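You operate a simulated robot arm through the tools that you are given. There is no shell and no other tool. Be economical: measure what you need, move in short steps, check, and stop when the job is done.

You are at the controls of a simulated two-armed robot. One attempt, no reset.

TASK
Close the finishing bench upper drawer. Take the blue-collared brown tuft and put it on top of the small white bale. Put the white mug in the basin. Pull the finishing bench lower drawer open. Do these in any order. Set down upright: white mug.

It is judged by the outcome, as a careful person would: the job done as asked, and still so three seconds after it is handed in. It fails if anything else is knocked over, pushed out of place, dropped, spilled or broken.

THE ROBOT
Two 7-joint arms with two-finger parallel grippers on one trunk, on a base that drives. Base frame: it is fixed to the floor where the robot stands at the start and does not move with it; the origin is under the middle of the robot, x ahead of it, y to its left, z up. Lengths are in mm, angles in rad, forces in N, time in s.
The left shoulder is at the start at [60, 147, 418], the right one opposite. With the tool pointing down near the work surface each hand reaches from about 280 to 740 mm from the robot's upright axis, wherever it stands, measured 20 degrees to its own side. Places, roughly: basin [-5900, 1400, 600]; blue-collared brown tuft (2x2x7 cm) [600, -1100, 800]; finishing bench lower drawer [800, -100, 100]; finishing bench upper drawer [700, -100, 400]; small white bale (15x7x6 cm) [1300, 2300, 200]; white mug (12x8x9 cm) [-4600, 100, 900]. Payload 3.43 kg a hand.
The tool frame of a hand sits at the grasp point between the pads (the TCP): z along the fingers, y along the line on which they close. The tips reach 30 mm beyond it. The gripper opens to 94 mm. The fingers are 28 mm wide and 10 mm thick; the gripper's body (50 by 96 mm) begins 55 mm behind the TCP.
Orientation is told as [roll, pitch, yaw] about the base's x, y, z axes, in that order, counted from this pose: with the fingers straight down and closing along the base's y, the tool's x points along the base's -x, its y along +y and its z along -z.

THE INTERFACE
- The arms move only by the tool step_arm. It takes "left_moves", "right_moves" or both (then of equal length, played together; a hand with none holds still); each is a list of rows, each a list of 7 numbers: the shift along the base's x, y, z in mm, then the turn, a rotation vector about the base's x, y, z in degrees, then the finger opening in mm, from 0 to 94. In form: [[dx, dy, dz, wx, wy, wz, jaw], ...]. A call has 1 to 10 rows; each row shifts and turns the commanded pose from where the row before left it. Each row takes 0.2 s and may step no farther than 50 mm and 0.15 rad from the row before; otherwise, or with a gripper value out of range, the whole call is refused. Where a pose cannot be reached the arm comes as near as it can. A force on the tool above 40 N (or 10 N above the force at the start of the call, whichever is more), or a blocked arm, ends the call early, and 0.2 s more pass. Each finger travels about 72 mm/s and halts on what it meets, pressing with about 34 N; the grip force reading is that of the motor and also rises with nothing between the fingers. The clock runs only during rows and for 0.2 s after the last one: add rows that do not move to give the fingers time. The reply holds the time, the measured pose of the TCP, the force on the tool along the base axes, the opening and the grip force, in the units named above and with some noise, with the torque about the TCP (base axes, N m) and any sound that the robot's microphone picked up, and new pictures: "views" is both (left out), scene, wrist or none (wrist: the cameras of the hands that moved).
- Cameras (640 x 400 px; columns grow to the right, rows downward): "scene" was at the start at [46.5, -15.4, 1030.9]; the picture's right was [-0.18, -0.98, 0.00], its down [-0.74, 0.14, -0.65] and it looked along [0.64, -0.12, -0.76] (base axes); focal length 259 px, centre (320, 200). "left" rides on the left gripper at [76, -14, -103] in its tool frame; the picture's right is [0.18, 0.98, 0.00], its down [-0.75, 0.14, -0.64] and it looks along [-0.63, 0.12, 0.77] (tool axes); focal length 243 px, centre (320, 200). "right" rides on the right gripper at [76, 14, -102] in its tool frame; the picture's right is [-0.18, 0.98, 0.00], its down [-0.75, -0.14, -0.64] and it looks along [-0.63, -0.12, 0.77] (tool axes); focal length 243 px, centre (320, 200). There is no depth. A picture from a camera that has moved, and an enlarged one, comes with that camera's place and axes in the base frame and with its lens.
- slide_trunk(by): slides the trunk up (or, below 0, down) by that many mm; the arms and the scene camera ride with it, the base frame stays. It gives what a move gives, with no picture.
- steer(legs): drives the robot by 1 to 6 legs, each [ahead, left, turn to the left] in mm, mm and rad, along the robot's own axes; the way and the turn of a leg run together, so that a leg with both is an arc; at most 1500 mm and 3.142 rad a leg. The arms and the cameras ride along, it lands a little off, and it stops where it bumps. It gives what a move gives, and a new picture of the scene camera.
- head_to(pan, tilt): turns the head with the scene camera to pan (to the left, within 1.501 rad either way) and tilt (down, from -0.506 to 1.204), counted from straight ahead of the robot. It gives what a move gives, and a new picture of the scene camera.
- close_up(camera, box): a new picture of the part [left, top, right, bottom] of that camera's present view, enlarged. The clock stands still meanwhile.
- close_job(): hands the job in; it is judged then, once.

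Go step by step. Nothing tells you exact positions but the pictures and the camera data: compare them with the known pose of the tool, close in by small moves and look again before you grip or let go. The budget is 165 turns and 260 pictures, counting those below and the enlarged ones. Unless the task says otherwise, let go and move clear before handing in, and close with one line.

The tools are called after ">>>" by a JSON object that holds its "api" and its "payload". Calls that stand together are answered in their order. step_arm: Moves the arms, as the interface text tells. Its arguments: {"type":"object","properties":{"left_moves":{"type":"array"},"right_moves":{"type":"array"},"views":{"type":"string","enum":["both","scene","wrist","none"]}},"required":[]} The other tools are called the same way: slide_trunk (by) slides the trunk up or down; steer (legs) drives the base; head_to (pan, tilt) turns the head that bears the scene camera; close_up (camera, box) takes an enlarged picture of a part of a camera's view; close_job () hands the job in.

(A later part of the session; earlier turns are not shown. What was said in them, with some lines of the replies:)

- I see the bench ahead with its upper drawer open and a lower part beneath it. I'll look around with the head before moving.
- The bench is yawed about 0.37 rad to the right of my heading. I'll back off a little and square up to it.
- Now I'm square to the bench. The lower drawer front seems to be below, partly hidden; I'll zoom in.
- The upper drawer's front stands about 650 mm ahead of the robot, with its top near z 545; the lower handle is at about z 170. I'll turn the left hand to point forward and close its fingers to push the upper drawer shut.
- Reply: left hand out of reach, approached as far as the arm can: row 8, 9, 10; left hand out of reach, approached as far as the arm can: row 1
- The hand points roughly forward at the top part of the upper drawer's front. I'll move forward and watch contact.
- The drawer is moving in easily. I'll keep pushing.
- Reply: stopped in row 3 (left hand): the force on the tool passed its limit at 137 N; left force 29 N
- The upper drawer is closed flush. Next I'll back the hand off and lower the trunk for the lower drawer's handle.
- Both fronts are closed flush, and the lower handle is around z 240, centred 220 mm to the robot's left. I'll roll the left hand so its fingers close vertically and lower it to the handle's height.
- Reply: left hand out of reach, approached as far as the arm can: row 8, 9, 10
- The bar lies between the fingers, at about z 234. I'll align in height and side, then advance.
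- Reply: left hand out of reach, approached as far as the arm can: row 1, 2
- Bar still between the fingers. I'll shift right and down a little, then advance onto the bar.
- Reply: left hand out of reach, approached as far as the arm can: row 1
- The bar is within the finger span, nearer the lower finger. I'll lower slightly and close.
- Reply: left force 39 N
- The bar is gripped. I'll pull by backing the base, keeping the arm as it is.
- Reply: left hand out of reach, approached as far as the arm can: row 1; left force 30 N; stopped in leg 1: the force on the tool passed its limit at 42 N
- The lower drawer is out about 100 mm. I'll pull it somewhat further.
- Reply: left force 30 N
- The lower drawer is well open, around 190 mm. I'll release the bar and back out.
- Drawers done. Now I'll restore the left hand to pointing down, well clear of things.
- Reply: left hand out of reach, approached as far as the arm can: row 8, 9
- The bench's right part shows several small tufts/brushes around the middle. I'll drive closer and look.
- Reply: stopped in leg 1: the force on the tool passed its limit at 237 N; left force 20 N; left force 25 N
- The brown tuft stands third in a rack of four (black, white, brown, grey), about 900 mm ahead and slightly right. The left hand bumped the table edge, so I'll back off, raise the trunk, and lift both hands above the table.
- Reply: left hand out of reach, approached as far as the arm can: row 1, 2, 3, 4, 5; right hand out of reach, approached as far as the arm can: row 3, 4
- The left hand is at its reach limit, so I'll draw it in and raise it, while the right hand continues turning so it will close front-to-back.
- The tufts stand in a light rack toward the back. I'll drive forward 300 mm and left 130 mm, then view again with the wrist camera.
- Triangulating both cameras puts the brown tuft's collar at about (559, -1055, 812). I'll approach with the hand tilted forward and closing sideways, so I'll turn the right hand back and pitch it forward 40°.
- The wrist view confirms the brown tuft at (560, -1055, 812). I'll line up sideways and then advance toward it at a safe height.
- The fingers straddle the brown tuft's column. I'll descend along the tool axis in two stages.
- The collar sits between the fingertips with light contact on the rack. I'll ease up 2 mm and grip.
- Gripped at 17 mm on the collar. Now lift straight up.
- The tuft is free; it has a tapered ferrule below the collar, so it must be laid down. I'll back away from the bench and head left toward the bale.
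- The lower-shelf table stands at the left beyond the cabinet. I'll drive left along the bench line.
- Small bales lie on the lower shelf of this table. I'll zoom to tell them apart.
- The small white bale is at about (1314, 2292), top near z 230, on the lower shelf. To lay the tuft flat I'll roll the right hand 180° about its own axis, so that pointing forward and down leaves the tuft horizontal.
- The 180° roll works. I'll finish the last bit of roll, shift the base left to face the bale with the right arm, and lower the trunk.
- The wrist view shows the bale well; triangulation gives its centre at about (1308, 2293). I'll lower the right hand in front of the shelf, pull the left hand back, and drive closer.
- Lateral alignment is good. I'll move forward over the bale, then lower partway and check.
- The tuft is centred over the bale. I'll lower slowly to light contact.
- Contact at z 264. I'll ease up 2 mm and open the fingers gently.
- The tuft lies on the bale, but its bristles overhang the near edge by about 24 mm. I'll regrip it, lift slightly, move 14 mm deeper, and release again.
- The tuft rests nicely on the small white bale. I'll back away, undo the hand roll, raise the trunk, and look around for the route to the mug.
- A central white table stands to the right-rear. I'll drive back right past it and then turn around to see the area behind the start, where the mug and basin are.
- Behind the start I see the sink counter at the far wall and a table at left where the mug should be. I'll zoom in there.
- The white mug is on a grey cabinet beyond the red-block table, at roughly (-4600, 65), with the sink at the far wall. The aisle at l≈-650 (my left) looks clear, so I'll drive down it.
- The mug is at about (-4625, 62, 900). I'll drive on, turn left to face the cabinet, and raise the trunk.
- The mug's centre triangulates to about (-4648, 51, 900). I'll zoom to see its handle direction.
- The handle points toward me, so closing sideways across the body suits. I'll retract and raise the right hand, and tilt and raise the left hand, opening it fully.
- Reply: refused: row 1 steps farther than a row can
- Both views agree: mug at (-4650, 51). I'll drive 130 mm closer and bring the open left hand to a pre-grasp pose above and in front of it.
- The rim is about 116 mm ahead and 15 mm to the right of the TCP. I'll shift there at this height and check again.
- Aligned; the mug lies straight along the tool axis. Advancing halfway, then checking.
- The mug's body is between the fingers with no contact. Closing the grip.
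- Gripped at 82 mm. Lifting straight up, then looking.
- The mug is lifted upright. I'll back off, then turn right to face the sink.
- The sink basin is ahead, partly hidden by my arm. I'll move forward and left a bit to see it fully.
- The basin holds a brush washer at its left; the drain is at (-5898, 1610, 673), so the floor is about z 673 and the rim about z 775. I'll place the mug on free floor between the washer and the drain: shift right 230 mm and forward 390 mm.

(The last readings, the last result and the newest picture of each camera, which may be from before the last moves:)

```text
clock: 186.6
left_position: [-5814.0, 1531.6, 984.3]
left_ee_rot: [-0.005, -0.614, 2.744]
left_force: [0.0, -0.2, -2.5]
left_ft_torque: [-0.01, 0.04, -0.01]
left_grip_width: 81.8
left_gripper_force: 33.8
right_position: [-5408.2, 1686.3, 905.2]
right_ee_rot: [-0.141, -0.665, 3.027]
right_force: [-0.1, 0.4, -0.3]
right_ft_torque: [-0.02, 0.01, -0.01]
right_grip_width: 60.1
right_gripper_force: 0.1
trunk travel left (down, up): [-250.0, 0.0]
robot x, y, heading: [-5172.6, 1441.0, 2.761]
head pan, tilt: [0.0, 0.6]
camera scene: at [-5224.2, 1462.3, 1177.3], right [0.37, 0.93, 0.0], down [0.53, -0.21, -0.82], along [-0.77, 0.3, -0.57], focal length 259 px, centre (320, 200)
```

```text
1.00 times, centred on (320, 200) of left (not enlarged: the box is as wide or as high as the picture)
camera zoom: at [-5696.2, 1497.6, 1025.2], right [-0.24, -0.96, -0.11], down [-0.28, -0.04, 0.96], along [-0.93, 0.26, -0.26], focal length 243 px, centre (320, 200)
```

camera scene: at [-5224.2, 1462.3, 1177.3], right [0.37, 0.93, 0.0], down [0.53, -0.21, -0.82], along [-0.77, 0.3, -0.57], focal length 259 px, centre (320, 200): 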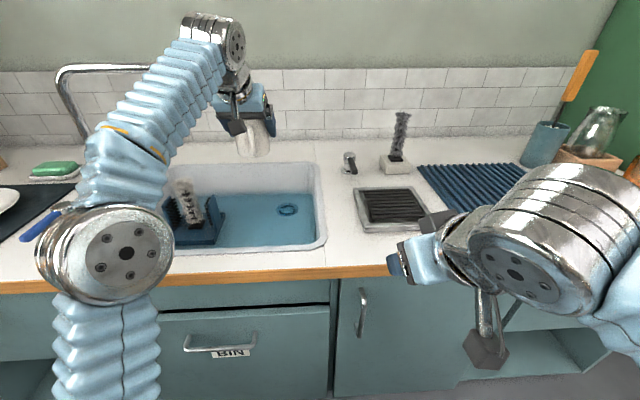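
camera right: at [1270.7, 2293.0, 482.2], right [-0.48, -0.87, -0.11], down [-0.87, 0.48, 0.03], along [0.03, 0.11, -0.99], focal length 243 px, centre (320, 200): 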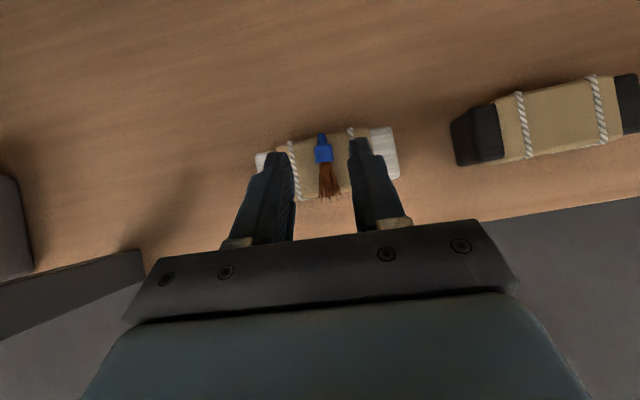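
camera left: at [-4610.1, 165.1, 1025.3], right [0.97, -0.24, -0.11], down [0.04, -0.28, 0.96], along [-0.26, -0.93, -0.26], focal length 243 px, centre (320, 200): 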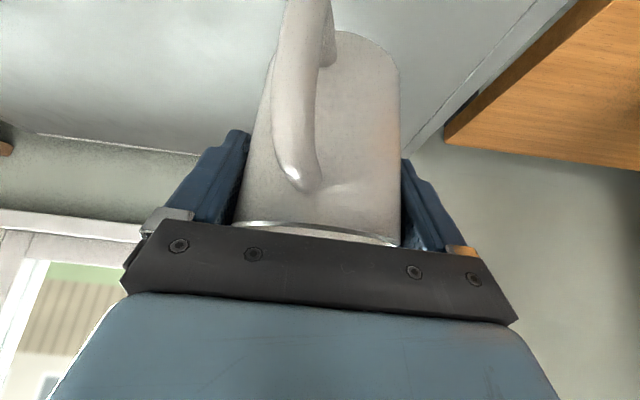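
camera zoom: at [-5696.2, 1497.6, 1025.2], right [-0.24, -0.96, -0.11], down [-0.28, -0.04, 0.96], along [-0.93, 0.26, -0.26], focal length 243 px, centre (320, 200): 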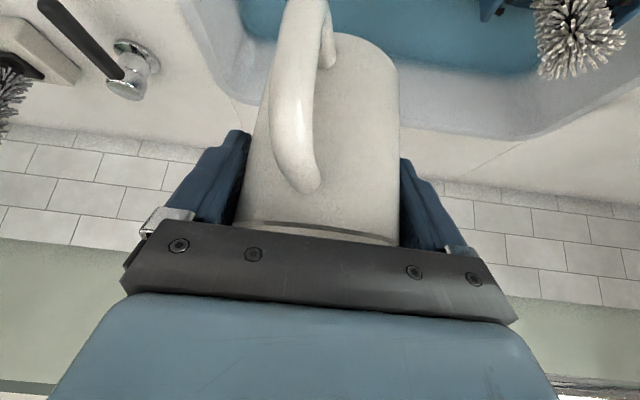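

The washer, drain and basin edges are clear now. I'll move the mug slightly deeper over free floor and lower it partway.

>>> {"api": "step_arm", "payload": {"left_moves": [[-20.3, -1, 0, 0, 0, 0, 60], [-20.4, -1, 0, 0, 0, 0, 60], [0, 0, -40, 0, 0, 0, 60], [0, 0, -40, 0, 0, 0, 60], [0, 0, -40, 0, 0, 0, 60], [0, 0, -40, 0, 0, 0, 60]], "views": "both"}}

>>> {"api": "close_up", "payload": {"camera": "scene", "box": [140, 120, 380, 270]}}

```text
clock: 188.0
left_position: [-5845.8, 1527.6, 817.1]
left_ee_rot: [-0.005, -0.614, 2.748]
left_force: [0.2, 0.1, -2.9]
left_ft_torque: [0.01, 0.06, -0.03]
left_grip_width: 81.5
left_gripper_force: 34.0
left hand out of reach, approached as far as the arm can: row 2
right_position: [-5405.9, 1687.6, 904.4]
right_ee_rot: [-0.139, -0.667, 3.028]
right_force: [-0.2, 0.2, -1.0]
right_ft_torque: [0.01, 0.02, -0.02]
right_grip_width: 60.2
right_gripper_force: 0.0
trunk travel left (down, up): [-250.0, 0.0]
robot x, y, heading: [-5170.0, 1439.3, 2.764]
head pan, tilt: [0.0, 0.6]
camera scene: at [-5224.2, 1462.3, 1177.3], right [0.37, 0.93, 0.0], down [0.53, -0.21, -0.82], along [-0.77, 0.3, -0.57], focal length 259 px, centre (320, 200)
camera left: at [-5726.9, 1494.2, 856.6], right [-0.24, -0.96, -0.11], down [-0.28, -0.04, 0.96], along [-0.93, 0.26, -0.26], focal length 243 px, centre (320, 200)
```

scene: 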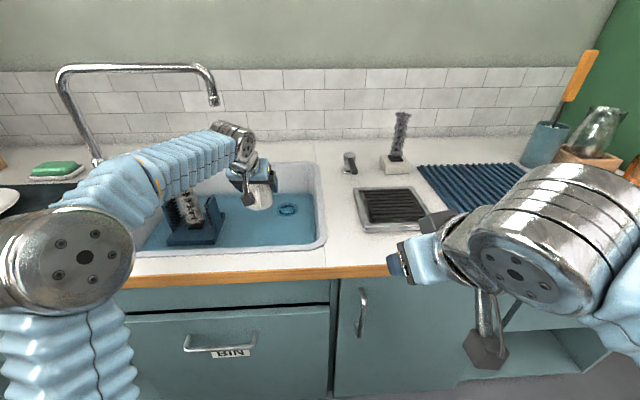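
left: 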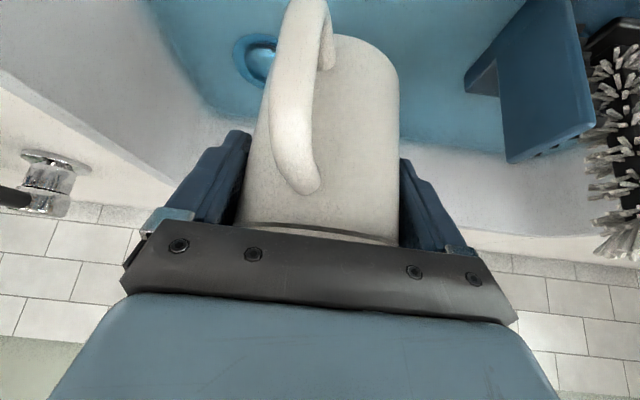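

```text
2.67 times, centred on (260, 195) of scene
camera zoom: at [-5224.2, 1462.3, 1177.3], right [0.37, 0.93, 0.0], down [0.53, -0.21, -0.82], along [-0.77, 0.3, -0.57], focal length 692 px, centre (480, 213)
```

zoom: 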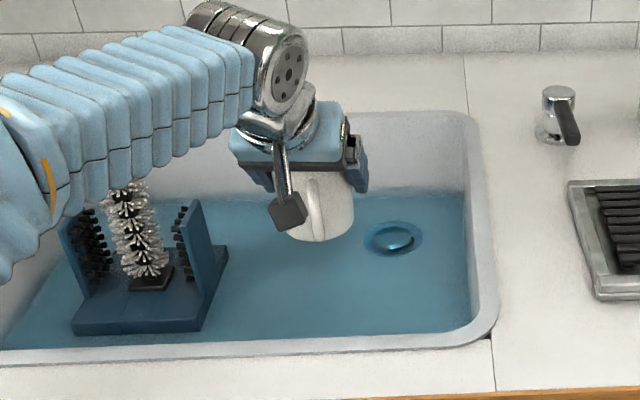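

The mug hangs over free floor, left of the drain and clear of the washer. I'll lower further, slowing near the floor.

>>> {"api": "step_arm", "payload": {"left_moves": [[0, 0, -25, 0, 0, 0, 60], [0, 0, -20, 0, 0, 0, 60], [0, 0, -12, 0, 0, 0, 60]], "views": "scene"}}

```text
clock: 188.8
left_position: [-5847.6, 1526.3, 760.4]
left_ee_rot: [-0.006, -0.614, 2.746]
left_force: [-0.9, 0.7, -1.4]
left_ft_torque: [0.02, 0.03, -0.03]
left_grip_width: 81.4
left_gripper_force: 33.9
right_position: [-5406.7, 1688.1, 906.4]
right_ee_rot: [-0.139, -0.667, 3.03]
right_force: [0.4, -0.5, 0.6]
right_ft_torque: [-0.01, 0.01, -0.02]
right_grip_width: 60.0
right_gripper_force: 0.2
trunk travel left (down, up): [-250.0, 0.0]
robot x, y, heading: [-5167.7, 1442.0, 2.769]
head pan, tilt: [0.0, 0.6]
camera scene: at [-5224.2, 1462.3, 1177.3], right [0.37, 0.93, 0.0], down [0.53, -0.21, -0.82], along [-0.77, 0.3, -0.57], focal length 259 px, centre (320, 200)
```

scene: 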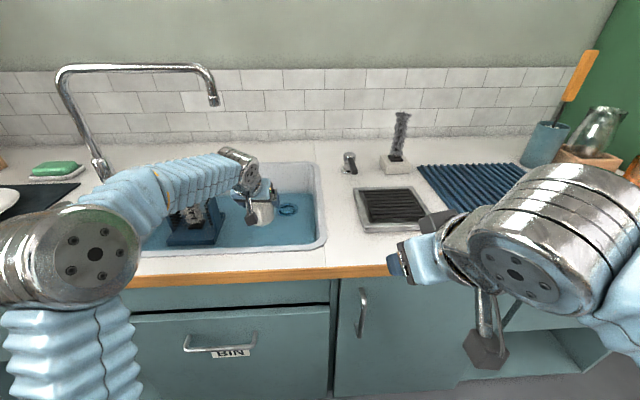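

>>> {"api": "step_arm", "payload": {"left_moves": [[0, 0, -6, 0, 0, 0, 60], [0, 0, -4, 0, 0, 0, 60], [0, 0, -4, 0, 0, 0, 60]], "views": "none"}}

>>> {"api": "close_up", "payload": {"camera": "scene", "box": [140, 120, 380, 270]}}

```text
clock: 189.6
left_position: [-5846.6, 1527.9, 746.6]
left_ee_rot: [-0.004, -0.612, 2.745]
left_force: [-0.4, -1.0, -3.2]
left_ft_torque: [-0.01, 0.05, -0.05]
left_grip_width: 81.6
left_gripper_force: 33.4
right_position: [-5406.2, 1688.5, 904.6]
right_ee_rot: [-0.141, -0.667, 3.029]
right_force: [-0.2, 0.1, 0.0]
right_ft_torque: [0.04, -0.01, 0.01]
right_grip_width: 60.1
right_gripper_force: 0.1
trunk travel left (down, up): [-250.0, 0.0]
robot x, y, heading: [-5171.6, 1443.3, 2.767]
head pan, tilt: [0.0, 0.6]
```

```text
2.67 times, centred on (260, 195) of scene
camera zoom: at [-5224.3, 1462.4, 1177.3], right [0.37, 0.93, 0.0], down [0.53, -0.21, -0.82], along [-0.77, 0.3, -0.57], focal length 692 px, centre (480, 213)
```

zoom: 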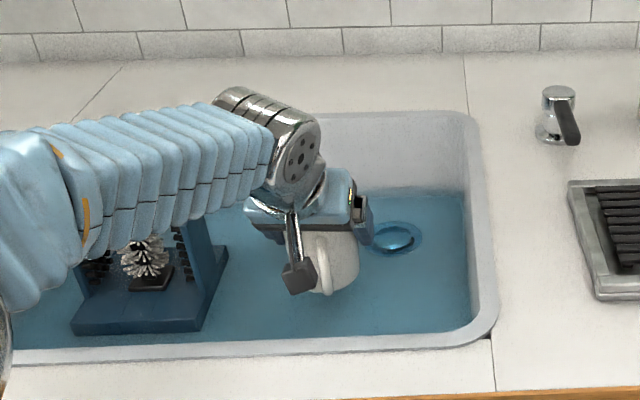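

>>> {"api": "step_arm", "payload": {"left_moves": [[0, 0, -3, 0, 0, 0, 60], [0, 0, -3, 0, 0, 0, 60], [0, 0, -3, 0, 0, 0, 60]], "views": "none"}}

```text
clock: 190.4
left_position: [-5846.4, 1527.9, 738.5]
left_ee_rot: [-0.007, -0.614, 2.746]
left_force: [-0.3, -0.1, -2.6]
left_ft_torque: [0.04, 0.04, -0.03]
left_grip_width: 81.9
left_gripper_force: 33.8
right_position: [-5405.7, 1687.2, 905.2]
right_ee_rot: [-0.141, -0.666, 3.029]
right_force: [0.1, 0.6, -0.3]
right_ft_torque: [0.01, 0.0, 0.01]
right_grip_width: 59.9
right_gripper_force: 0.1
trunk travel left (down, up): [-250.0, 0.0]
robot x, y, heading: [-5166.8, 1440.4, 2.764]
head pan, tilt: [0.0, 0.6]
```

>>> {"api": "step_arm", "payload": {"left_moves": [[0, 0, -3, 0, 0, 0, 60], [0, 0, -3, 0, 0, 0, 60]], "views": "wrist"}}

```text
clock: 191.0
left_position: [-5846.9, 1527.6, 732.1]
left_ee_rot: [-0.005, -0.614, 2.745]
left_force: [-0.5, 0.7, -2.5]
left_ft_torque: [0.02, 0.06, 0.02]
left_grip_width: 81.6
left_gripper_force: 34.1
right_position: [-5407.1, 1686.4, 905.9]
right_ee_rot: [-0.139, -0.667, 3.028]
right_force: [0.0, -0.8, -0.4]
right_ft_torque: [0.02, 0.0, 0.0]
right_grip_width: 59.8
right_gripper_force: 0.0
trunk travel left (down, up): [-250.0, 0.0]
robot x, y, heading: [-5167.2, 1442.1, 2.765]
head pan, tilt: [0.0, 0.6]
camera left: at [-5728.2, 1493.9, 772.5], right [-0.24, -0.96, -0.11], down [-0.28, -0.04, 0.96], along [-0.93, 0.26, -0.26], focal length 243 px, centre (320, 200)
```

left: 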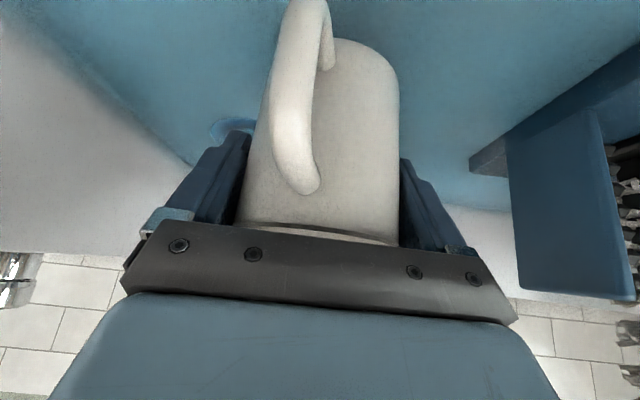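

No contact yet; still lowering in small steps.

>>> {"api": "step_arm", "payload": {"left_moves": [[0, 0, -3, 0, 0, 0, 60], [0, 0, -3, 0, 0, 0, 60]], "views": "none"}}

>>> {"api": "step_arm", "payload": {"left_moves": [[0, 0, -2, 0, 0, 0, 60], [0, 0, -2, 0, 0, 0, 60]], "views": "none"}}

>>> {"api": "close_up", "payload": {"camera": "scene", "box": [180, 150, 340, 250]}}

```text
clock: 191.6
left_position: [-5845.8, 1528.4, 725.9]
left_ee_rot: [-0.005, -0.614, 2.744]
left_force: [0.0, 0.3, -1.3]
left_ft_torque: [0.0, 0.02, 0.02]
left_grip_width: 81.8
left_gripper_force: 34.1
right_position: [-5404.9, 1688.1, 904.5]
right_ee_rot: [-0.141, -0.666, 3.028]
right_force: [0.0, -0.1, -0.2]
right_ft_torque: [0.03, -0.01, 0.05]
right_grip_width: 59.8
right_gripper_force: 0.0
trunk travel left (down, up): [-250.0, 0.0]
robot x, y, heading: [-5171.4, 1442.7, 2.766]
head pan, tilt: [0.0, 0.6]
```

```text
clock: 192.2
left_position: [-5846.0, 1526.9, 721.9]
left_ee_rot: [-0.004, -0.616, 2.744]
left_force: [-0.7, 0.0, -1.9]
left_ft_torque: [0.01, -0.02, 0.01]
left_grip_width: 81.7
left_gripper_force: 34.2
right_position: [-5407.3, 1687.7, 905.2]
right_ee_rot: [-0.138, -0.667, 3.029]
right_force: [0.3, 0.1, -1.6]
right_ft_torque: [0.01, -0.01, -0.01]
right_grip_width: 60.2
right_gripper_force: 0.0
trunk travel left (down, up): [-250.0, 0.0]
robot x, y, heading: [-5169.6, 1440.7, 2.765]
head pan, tilt: [0.0, 0.6]
```

```text
4.00 times, centred on (260, 200) of scene
camera zoom: at [-5224.2, 1462.3, 1177.3], right [0.37, 0.93, 0.0], down [0.53, -0.21, -0.82], along [-0.77, 0.3, -0.57], focal length 1038 px, centre (560, 200)
```

zoom: 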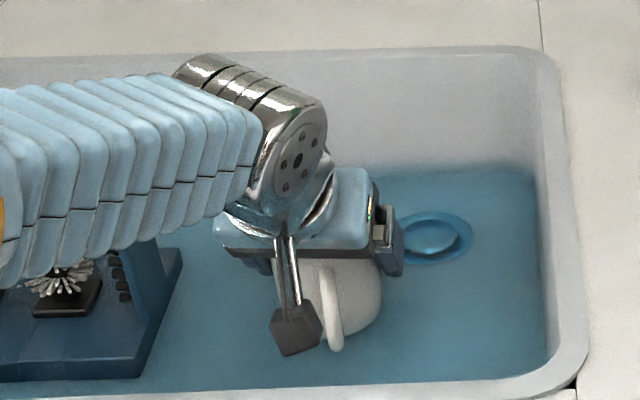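

Still free; lowering on in small steps until contact.

>>> {"api": "step_arm", "payload": {"left_moves": [[0, 0, -2, 0, 0, 0, 60], [0, 0, -2, 0, 0, 0, 60], [0, 0, -2, 0, 0, 0, 60]], "views": "none"}}

>>> {"api": "step_arm", "payload": {"left_moves": [[0, 0, -2, 0, 0, 0, 60], [0, 0, -2, 0, 0, 0, 60], [0, 0, -2, 0, 0, 0, 60]], "views": "both"}}

```text
clock: 193.0
left_position: [-5846.8, 1527.8, 715.3]
left_ee_rot: [-0.006, -0.614, 2.747]
left_force: [0.1, -0.3, -2.4]
left_ft_torque: [0.01, 0.03, -0.04]
left_grip_width: 81.8
left_gripper_force: 33.9
right_position: [-5406.7, 1686.9, 906.1]
right_ee_rot: [-0.139, -0.666, 3.029]
right_force: [-0.6, 0.0, -0.2]
right_ft_torque: [-0.03, 0.0, 0.04]
right_grip_width: 59.9
right_gripper_force: 0.1
trunk travel left (down, up): [-250.0, 0.0]
robot x, y, heading: [-5173.0, 1445.1, 2.763]
head pan, tilt: [0.0, 0.6]
```

```text
clock: 193.8
left_position: [-5847.0, 1528.2, 708.8]
left_ee_rot: [-0.006, -0.613, 2.746]
left_force: [1.0, 1.1, -1.3]
left_ft_torque: [-0.01, 0.02, 0.01]
left_grip_width: 81.4
left_gripper_force: 34.0
right_position: [-5406.8, 1686.9, 905.7]
right_ee_rot: [-0.139, -0.667, 3.027]
right_force: [0.2, 0.8, -0.2]
right_ft_torque: [-0.03, -0.01, -0.02]
right_grip_width: 59.9
right_gripper_force: 0.1
trunk travel left (down, up): [-250.0, 0.0]
robot x, y, heading: [-5166.7, 1438.6, 2.763]
head pan, tilt: [0.0, 0.6]
camera scene: at [-5224.1, 1462.3, 1177.3], right [0.37, 0.93, 0.0], down [0.53, -0.21, -0.82], along [-0.77, 0.3, -0.57], focal length 259 px, centre (320, 200)
camera left: at [-5728.4, 1494.3, 750.0], right [-0.24, -0.96, -0.11], down [-0.28, -0.04, 0.96], along [-0.93, 0.26, -0.26], focal length 243 px, centre (320, 200)
```

scene: 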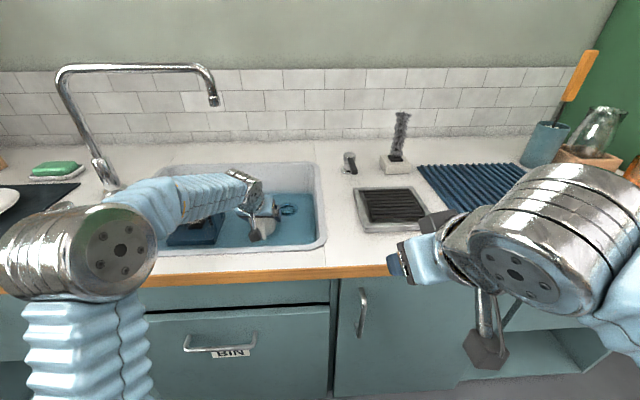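
left: 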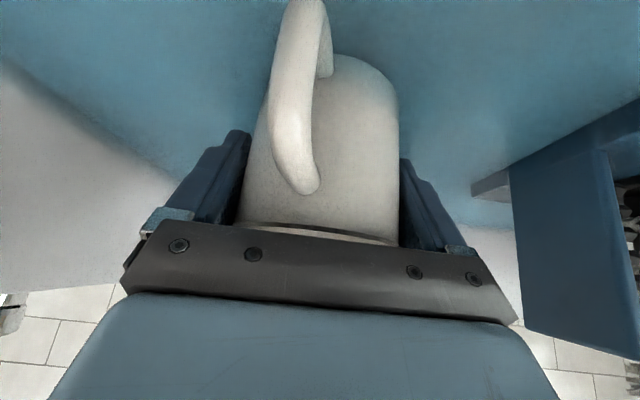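

The blue is evidently water – the mug's bottom is dipping below its surface – so the real floor is lower. I'll keep lowering carefully, watching the forearm's clearance over the rim.

>>> {"api": "step_arm", "payload": {"left_moves": [[0, 0, -3, 0, 0, 0, 60], [0, 0, -3, 0, 0, 0, 60], [0, 0, -3, 0, 0, 0, 60]], "views": "none"}}

>>> {"api": "step_arm", "payload": {"left_moves": [[0, 0, -3, 0, 0, 0, 60], [0, 0, -3, 0, 0, 0, 60], [0, 0, -3, 0, 0, 0, 60]], "views": "none"}}

>>> {"api": "close_up", "payload": {"camera": "scene", "box": [100, 130, 340, 280]}}

>>> {"api": "close_up", "payload": {"camera": "left", "box": [160, 0, 480, 200]}}

```text
clock: 194.6
left_position: [-5847.6, 1527.1, 703.9]
left_ee_rot: [-0.006, -0.619, 2.749]
left_force: [-2.1, -4.2, 20.6]
left_ft_torque: [0.25, -0.03, -0.13]
left_grip_width: 82.0
left_gripper_force: 33.9
right_position: [-5404.7, 1686.8, 905.4]
right_ee_rot: [-0.138, -0.668, 3.03]
right_force: [-0.3, 0.9, -1.1]
right_ft_torque: [-0.01, 0.01, 0.0]
right_grip_width: 60.1
right_gripper_force: 0.0
trunk travel left (down, up): [-250.0, 0.0]
robot x, y, heading: [-5166.0, 1442.4, 2.764]
head pan, tilt: [0.0, 0.6]
```

```text
clock: 195.4
left_position: [-5845.5, 1528.4, 694.7]
left_ee_rot: [-0.004, -0.621, 2.744]
left_force: [5.7, -3.6, 31.8]
left_ft_torque: [-0.37, -1.12, -0.1]
left_grip_width: 81.0
left_gripper_force: 33.6
right_position: [-5403.5, 1687.5, 906.2]
right_ee_rot: [-0.14, -0.667, 3.03]
right_force: [0.4, 0.4, 0.7]
right_ft_torque: [0.01, 0.0, -0.02]
right_grip_width: 60.2
right_gripper_force: 0.1
trunk travel left (down, up): [-250.0, 0.0]
robot x, y, heading: [-5168.9, 1442.9, 2.764]
head pan, tilt: [0.0, 0.6]
```

```text
2.67 times, centred on (220, 205) of scene
camera zoom: at [-5221.2, 1461.8, 1177.7], right [0.37, 0.93, 0.0], down [0.52, -0.21, -0.83], along [-0.77, 0.3, -0.56], focal length 692 px, centre (587, 187)
```

zoom: 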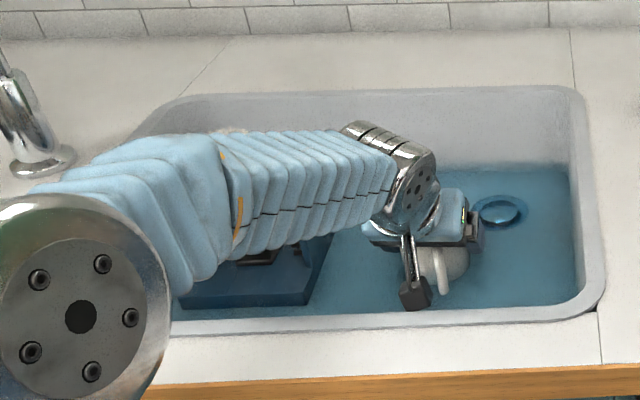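

```text
2.00 times, centred on (320, 100) of left
camera zoom: at [-5727.1, 1494.4, 734.9], right [-0.24, -0.96, -0.11], down [-0.28, -0.04, 0.96], along [-0.93, 0.27, -0.26], focal length 485 px, centre (320, 400)
```

zoom: 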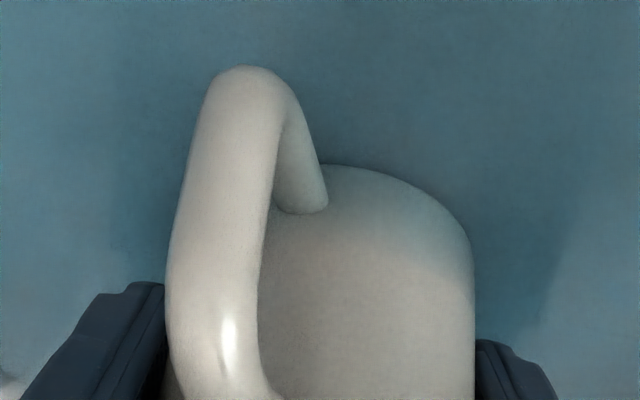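

The mug's bottom met the floor at TCP z≈704 (force up), so it's standing. I'll ease the push off and open the fingers.

>>> {"api": "step_arm", "payload": {"left_moves": [[0, 0, 4, 0, 0, 0, 60], [0, 0, 0, 0, 0, 0, 60]], "views": "wrist"}}

```text
clock: 196.0
left_position: [-5846.3, 1529.6, 695.4]
left_ee_rot: [-0.006, -0.611, 2.745]
left_force: [2.2, 3.3, 9.0]
left_ft_torque: [0.35, 0.13, -0.13]
left_grip_width: 81.2
left_gripper_force: 33.9
right_position: [-5405.2, 1687.4, 905.5]
right_ee_rot: [-0.138, -0.668, 3.029]
right_force: [0.3, 0.0, 0.5]
right_ft_torque: [-0.02, 0.01, -0.02]
right_grip_width: 59.9
right_gripper_force: 0.1
trunk travel left (down, up): [-250.0, 0.0]
robot x, y, heading: [-5171.8, 1439.8, 2.767]
head pan, tilt: [0.0, 0.6]
camera left: at [-5727.7, 1494.4, 735.7], right [-0.24, -0.96, -0.11], down [-0.28, -0.04, 0.96], along [-0.93, 0.26, -0.26], focal length 243 px, centre (320, 200)
```

left: 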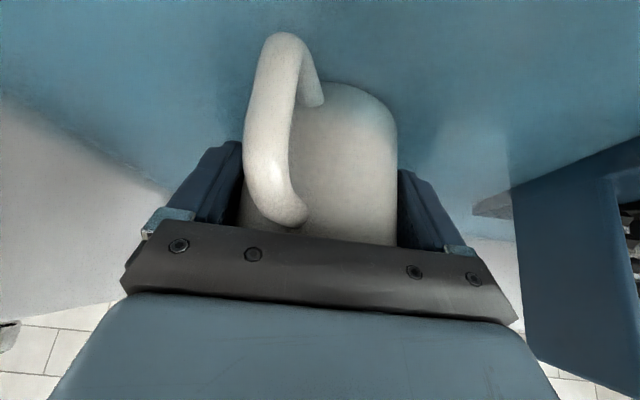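

>>> {"api": "step_arm", "payload": {"left_moves": [[0, 0, 2, 0, 0, 0, 78], [0, 0, 0, 0, 0, 0, 84], [0, 0, 0, 0, 0, 0, 90], [0, 0, 0, 0, 0, 0, 94], [0, 0, 0, 0, 0, 0, 94]], "views": "both"}}

```text
clock: 197.2
left_position: [-5846.9, 1528.3, 698.6]
left_ee_rot: [-0.006, -0.613, 2.745]
left_force: [-0.3, -0.2, 0.2]
left_ft_torque: [-0.01, 0.03, -0.02]
left_grip_width: 94.1
left_gripper_force: 0.1
right_position: [-5405.9, 1688.1, 905.3]
right_ee_rot: [-0.141, -0.668, 3.029]
right_force: [0.5, -0.4, 0.0]
right_ft_torque: [-0.01, 0.0, 0.02]
right_grip_width: 60.1
right_gripper_force: 0.1
trunk travel left (down, up): [-250.0, 0.0]
robot x, y, heading: [-5170.5, 1440.0, 2.767]
head pan, tilt: [0.0, 0.6]
camera scene: at [-5224.0, 1462.3, 1177.3], right [0.37, 0.93, 0.0], down [0.53, -0.21, -0.83], along [-0.77, 0.3, -0.56], focal length 259 px, centre (320, 200)
camera left: at [-5728.1, 1494.2, 738.1], right [-0.24, -0.96, -0.11], down [-0.28, -0.04, 0.96], along [-0.93, 0.26, -0.26], focal length 243 px, centre (320, 200)
```

scene: 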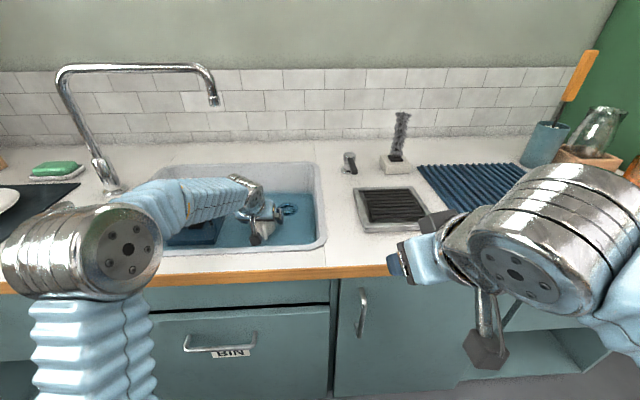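
left: 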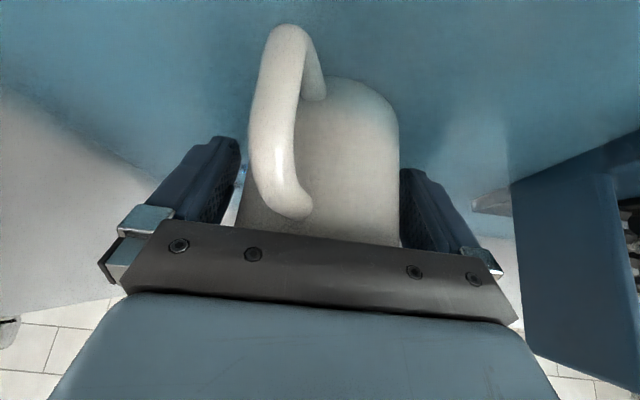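

Released; I'll withdraw along the tool axis the same way I came in.

>>> {"api": "step_arm", "payload": {"left_moves": [[5.3, -2.2, 8.2, 0, 0, 0, 94], [10.6, -4.4, 16.3, 0, 0, 0, 94], [10.6, -4.4, 16.3, 0, 0, 0, 94], [10.6, -4.4, 16.3, 0, 0, 0, 94]], "views": "wrist"}}

```text
clock: 198.2
left_position: [-5811.3, 1513.4, 755.8]
left_ee_rot: [-0.007, -0.615, 2.745]
left_force: [-0.8, -0.4, 0.0]
left_ft_torque: [0.0, 0.01, 0.03]
left_grip_width: 94.1
left_gripper_force: 0.1
right_position: [-5406.6, 1687.9, 906.5]
right_ee_rot: [-0.14, -0.667, 3.028]
right_force: [0.6, 0.3, -0.2]
right_ft_torque: [0.0, 0.0, 0.01]
right_grip_width: 59.7
right_gripper_force: 0.0
trunk travel left (down, up): [-250.0, 0.0]
robot x, y, heading: [-5172.3, 1439.8, 2.77]
head pan, tilt: [0.0, 0.6]
camera left: at [-5692.0, 1478.8, 795.8], right [-0.24, -0.96, -0.11], down [-0.28, -0.04, 0.96], along [-0.93, 0.26, -0.26], focal length 243 px, centre (320, 200)
```

left: 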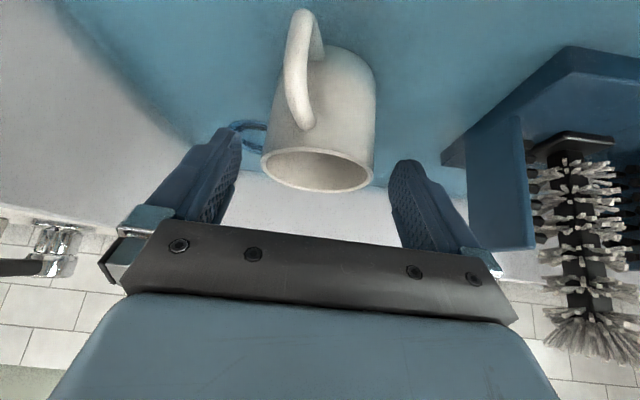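

The mug stands upright in the basin. Continue withdrawing, then lift the hand clear.

>>> {"api": "step_arm", "payload": {"left_moves": [[10.6, -4.4, 16.3, 0, 0, 0, 94], [10.6, -4.4, 16.3, 0, 0, 0, 94], [10, -4, 30, 0, 0, 0, 94], [0, 0, 40, 0, 0, 0, 94], [0, 0, 40, 0, 0, 0, 94], [0, 0, 40, 0, 0, 0, 94]], "views": "both"}}

>>> {"api": "steer", "payload": {"legs": [[-400, 0, 0]]}}

>>> {"api": "close_up", "payload": {"camera": "scene", "box": [180, 60, 420, 210]}}

```text
clock: 199.6
left_position: [-5778.1, 1500.4, 936.6]
left_ee_rot: [-0.004, -0.615, 2.747]
left_force: [-1.4, 0.1, 0.3]
left_ft_torque: [-0.01, -0.02, -0.02]
left_grip_width: 93.8
left_gripper_force: 0.1
right_position: [-5406.5, 1688.8, 905.5]
right_ee_rot: [-0.139, -0.665, 3.028]
right_force: [0.1, 0.3, -1.1]
right_ft_torque: [-0.01, 0.0, 0.02]
right_grip_width: 60.0
right_gripper_force: 0.2
trunk travel left (down, up): [-250.0, 0.0]
robot x, y, heading: [-5171.6, 1441.1, 2.764]
head pan, tilt: [0.0, 0.6]
camera scene: at [-5224.1, 1462.3, 1177.2], right [0.37, 0.93, 0.0], down [0.53, -0.21, -0.82], along [-0.77, 0.3, -0.57], focal length 259 px, centre (320, 200)
camera left: at [-5659.9, 1466.3, 977.6], right [-0.24, -0.96, -0.11], down [-0.28, -0.04, 0.96], along [-0.93, 0.26, -0.26], focal length 243 px, centre (320, 200)
```

scene: 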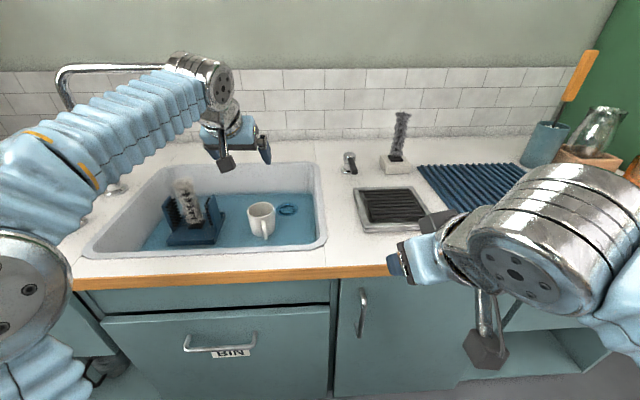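
left: 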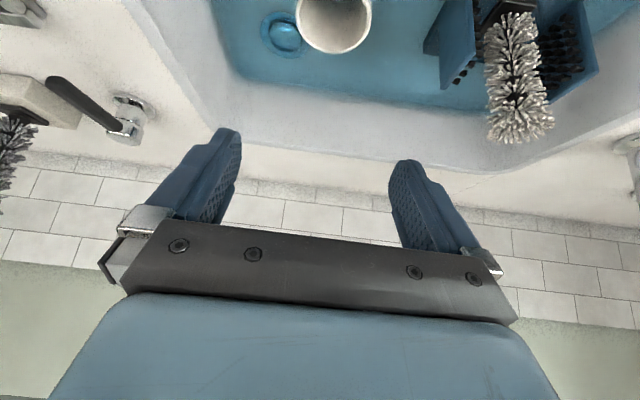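

```text
clock: 202.1
left_position: [-5403.6, 1351.2, 937.4]
left_ee_rot: [-0.005, -0.615, 2.746]
left_force: [0.0, -1.0, -0.6]
left_ft_torque: [-0.01, 0.0, 0.03]
left_grip_width: 94.0
left_gripper_force: 0.0
right_position: [-5031.1, 1539.8, 905.7]
right_ee_rot: [-0.139, -0.666, 3.03]
right_force: [0.3, 0.0, -0.3]
right_ft_torque: [-0.03, -0.04, 0.03]
right_grip_width: 60.0
right_gripper_force: 0.0
trunk travel left (down, up): [-250.0, 0.0]
robot x, y, heading: [-4795.0, 1294.4, 2.762]
head pan, tilt: [0.0, 0.6]
camera scene: at [-4849.0, 1313.4, 1177.3], right [0.37, 0.93, 0.0], down [0.53, -0.21, -0.82], along [-0.77, 0.3, -0.57], focal length 259 px, centre (320, 200)
```

scene: 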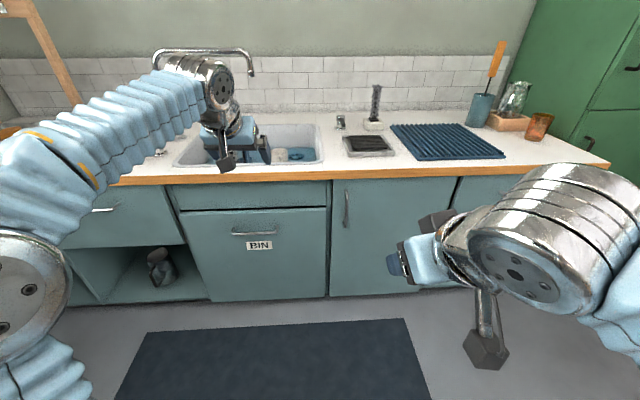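

```text
2.67 times, centred on (300, 135) of scene
camera zoom: at [-4849.0, 1313.4, 1177.3], right [0.37, 0.93, 0.0], down [0.53, -0.21, -0.82], along [-0.77, 0.3, -0.57], focal length 692 px, centre (373, 373)
```

zoom: 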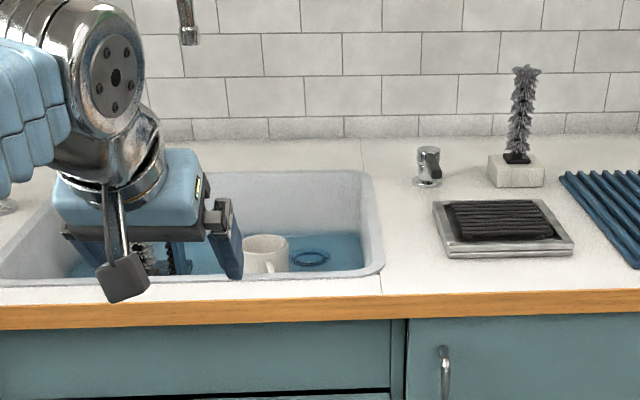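

The mug stands upright in the basin. The tuft lies on the small white bale, the upper drawer is shut and the lower one is open. Both hands are clear, so I'm handing in.

>>> {"api": "close_job", "payload": {}}

```text
The job is handed in.
```

All four parts are done and the job is handed in: the upper drawer is closed, the lower drawer is pulled open, the brown tuft lies on the small white bale, and the white mug stands upright in the basin. On the way the left hand bumped the bench edge once, hard (237 N at peak); I saw nothing knocked over or moved.
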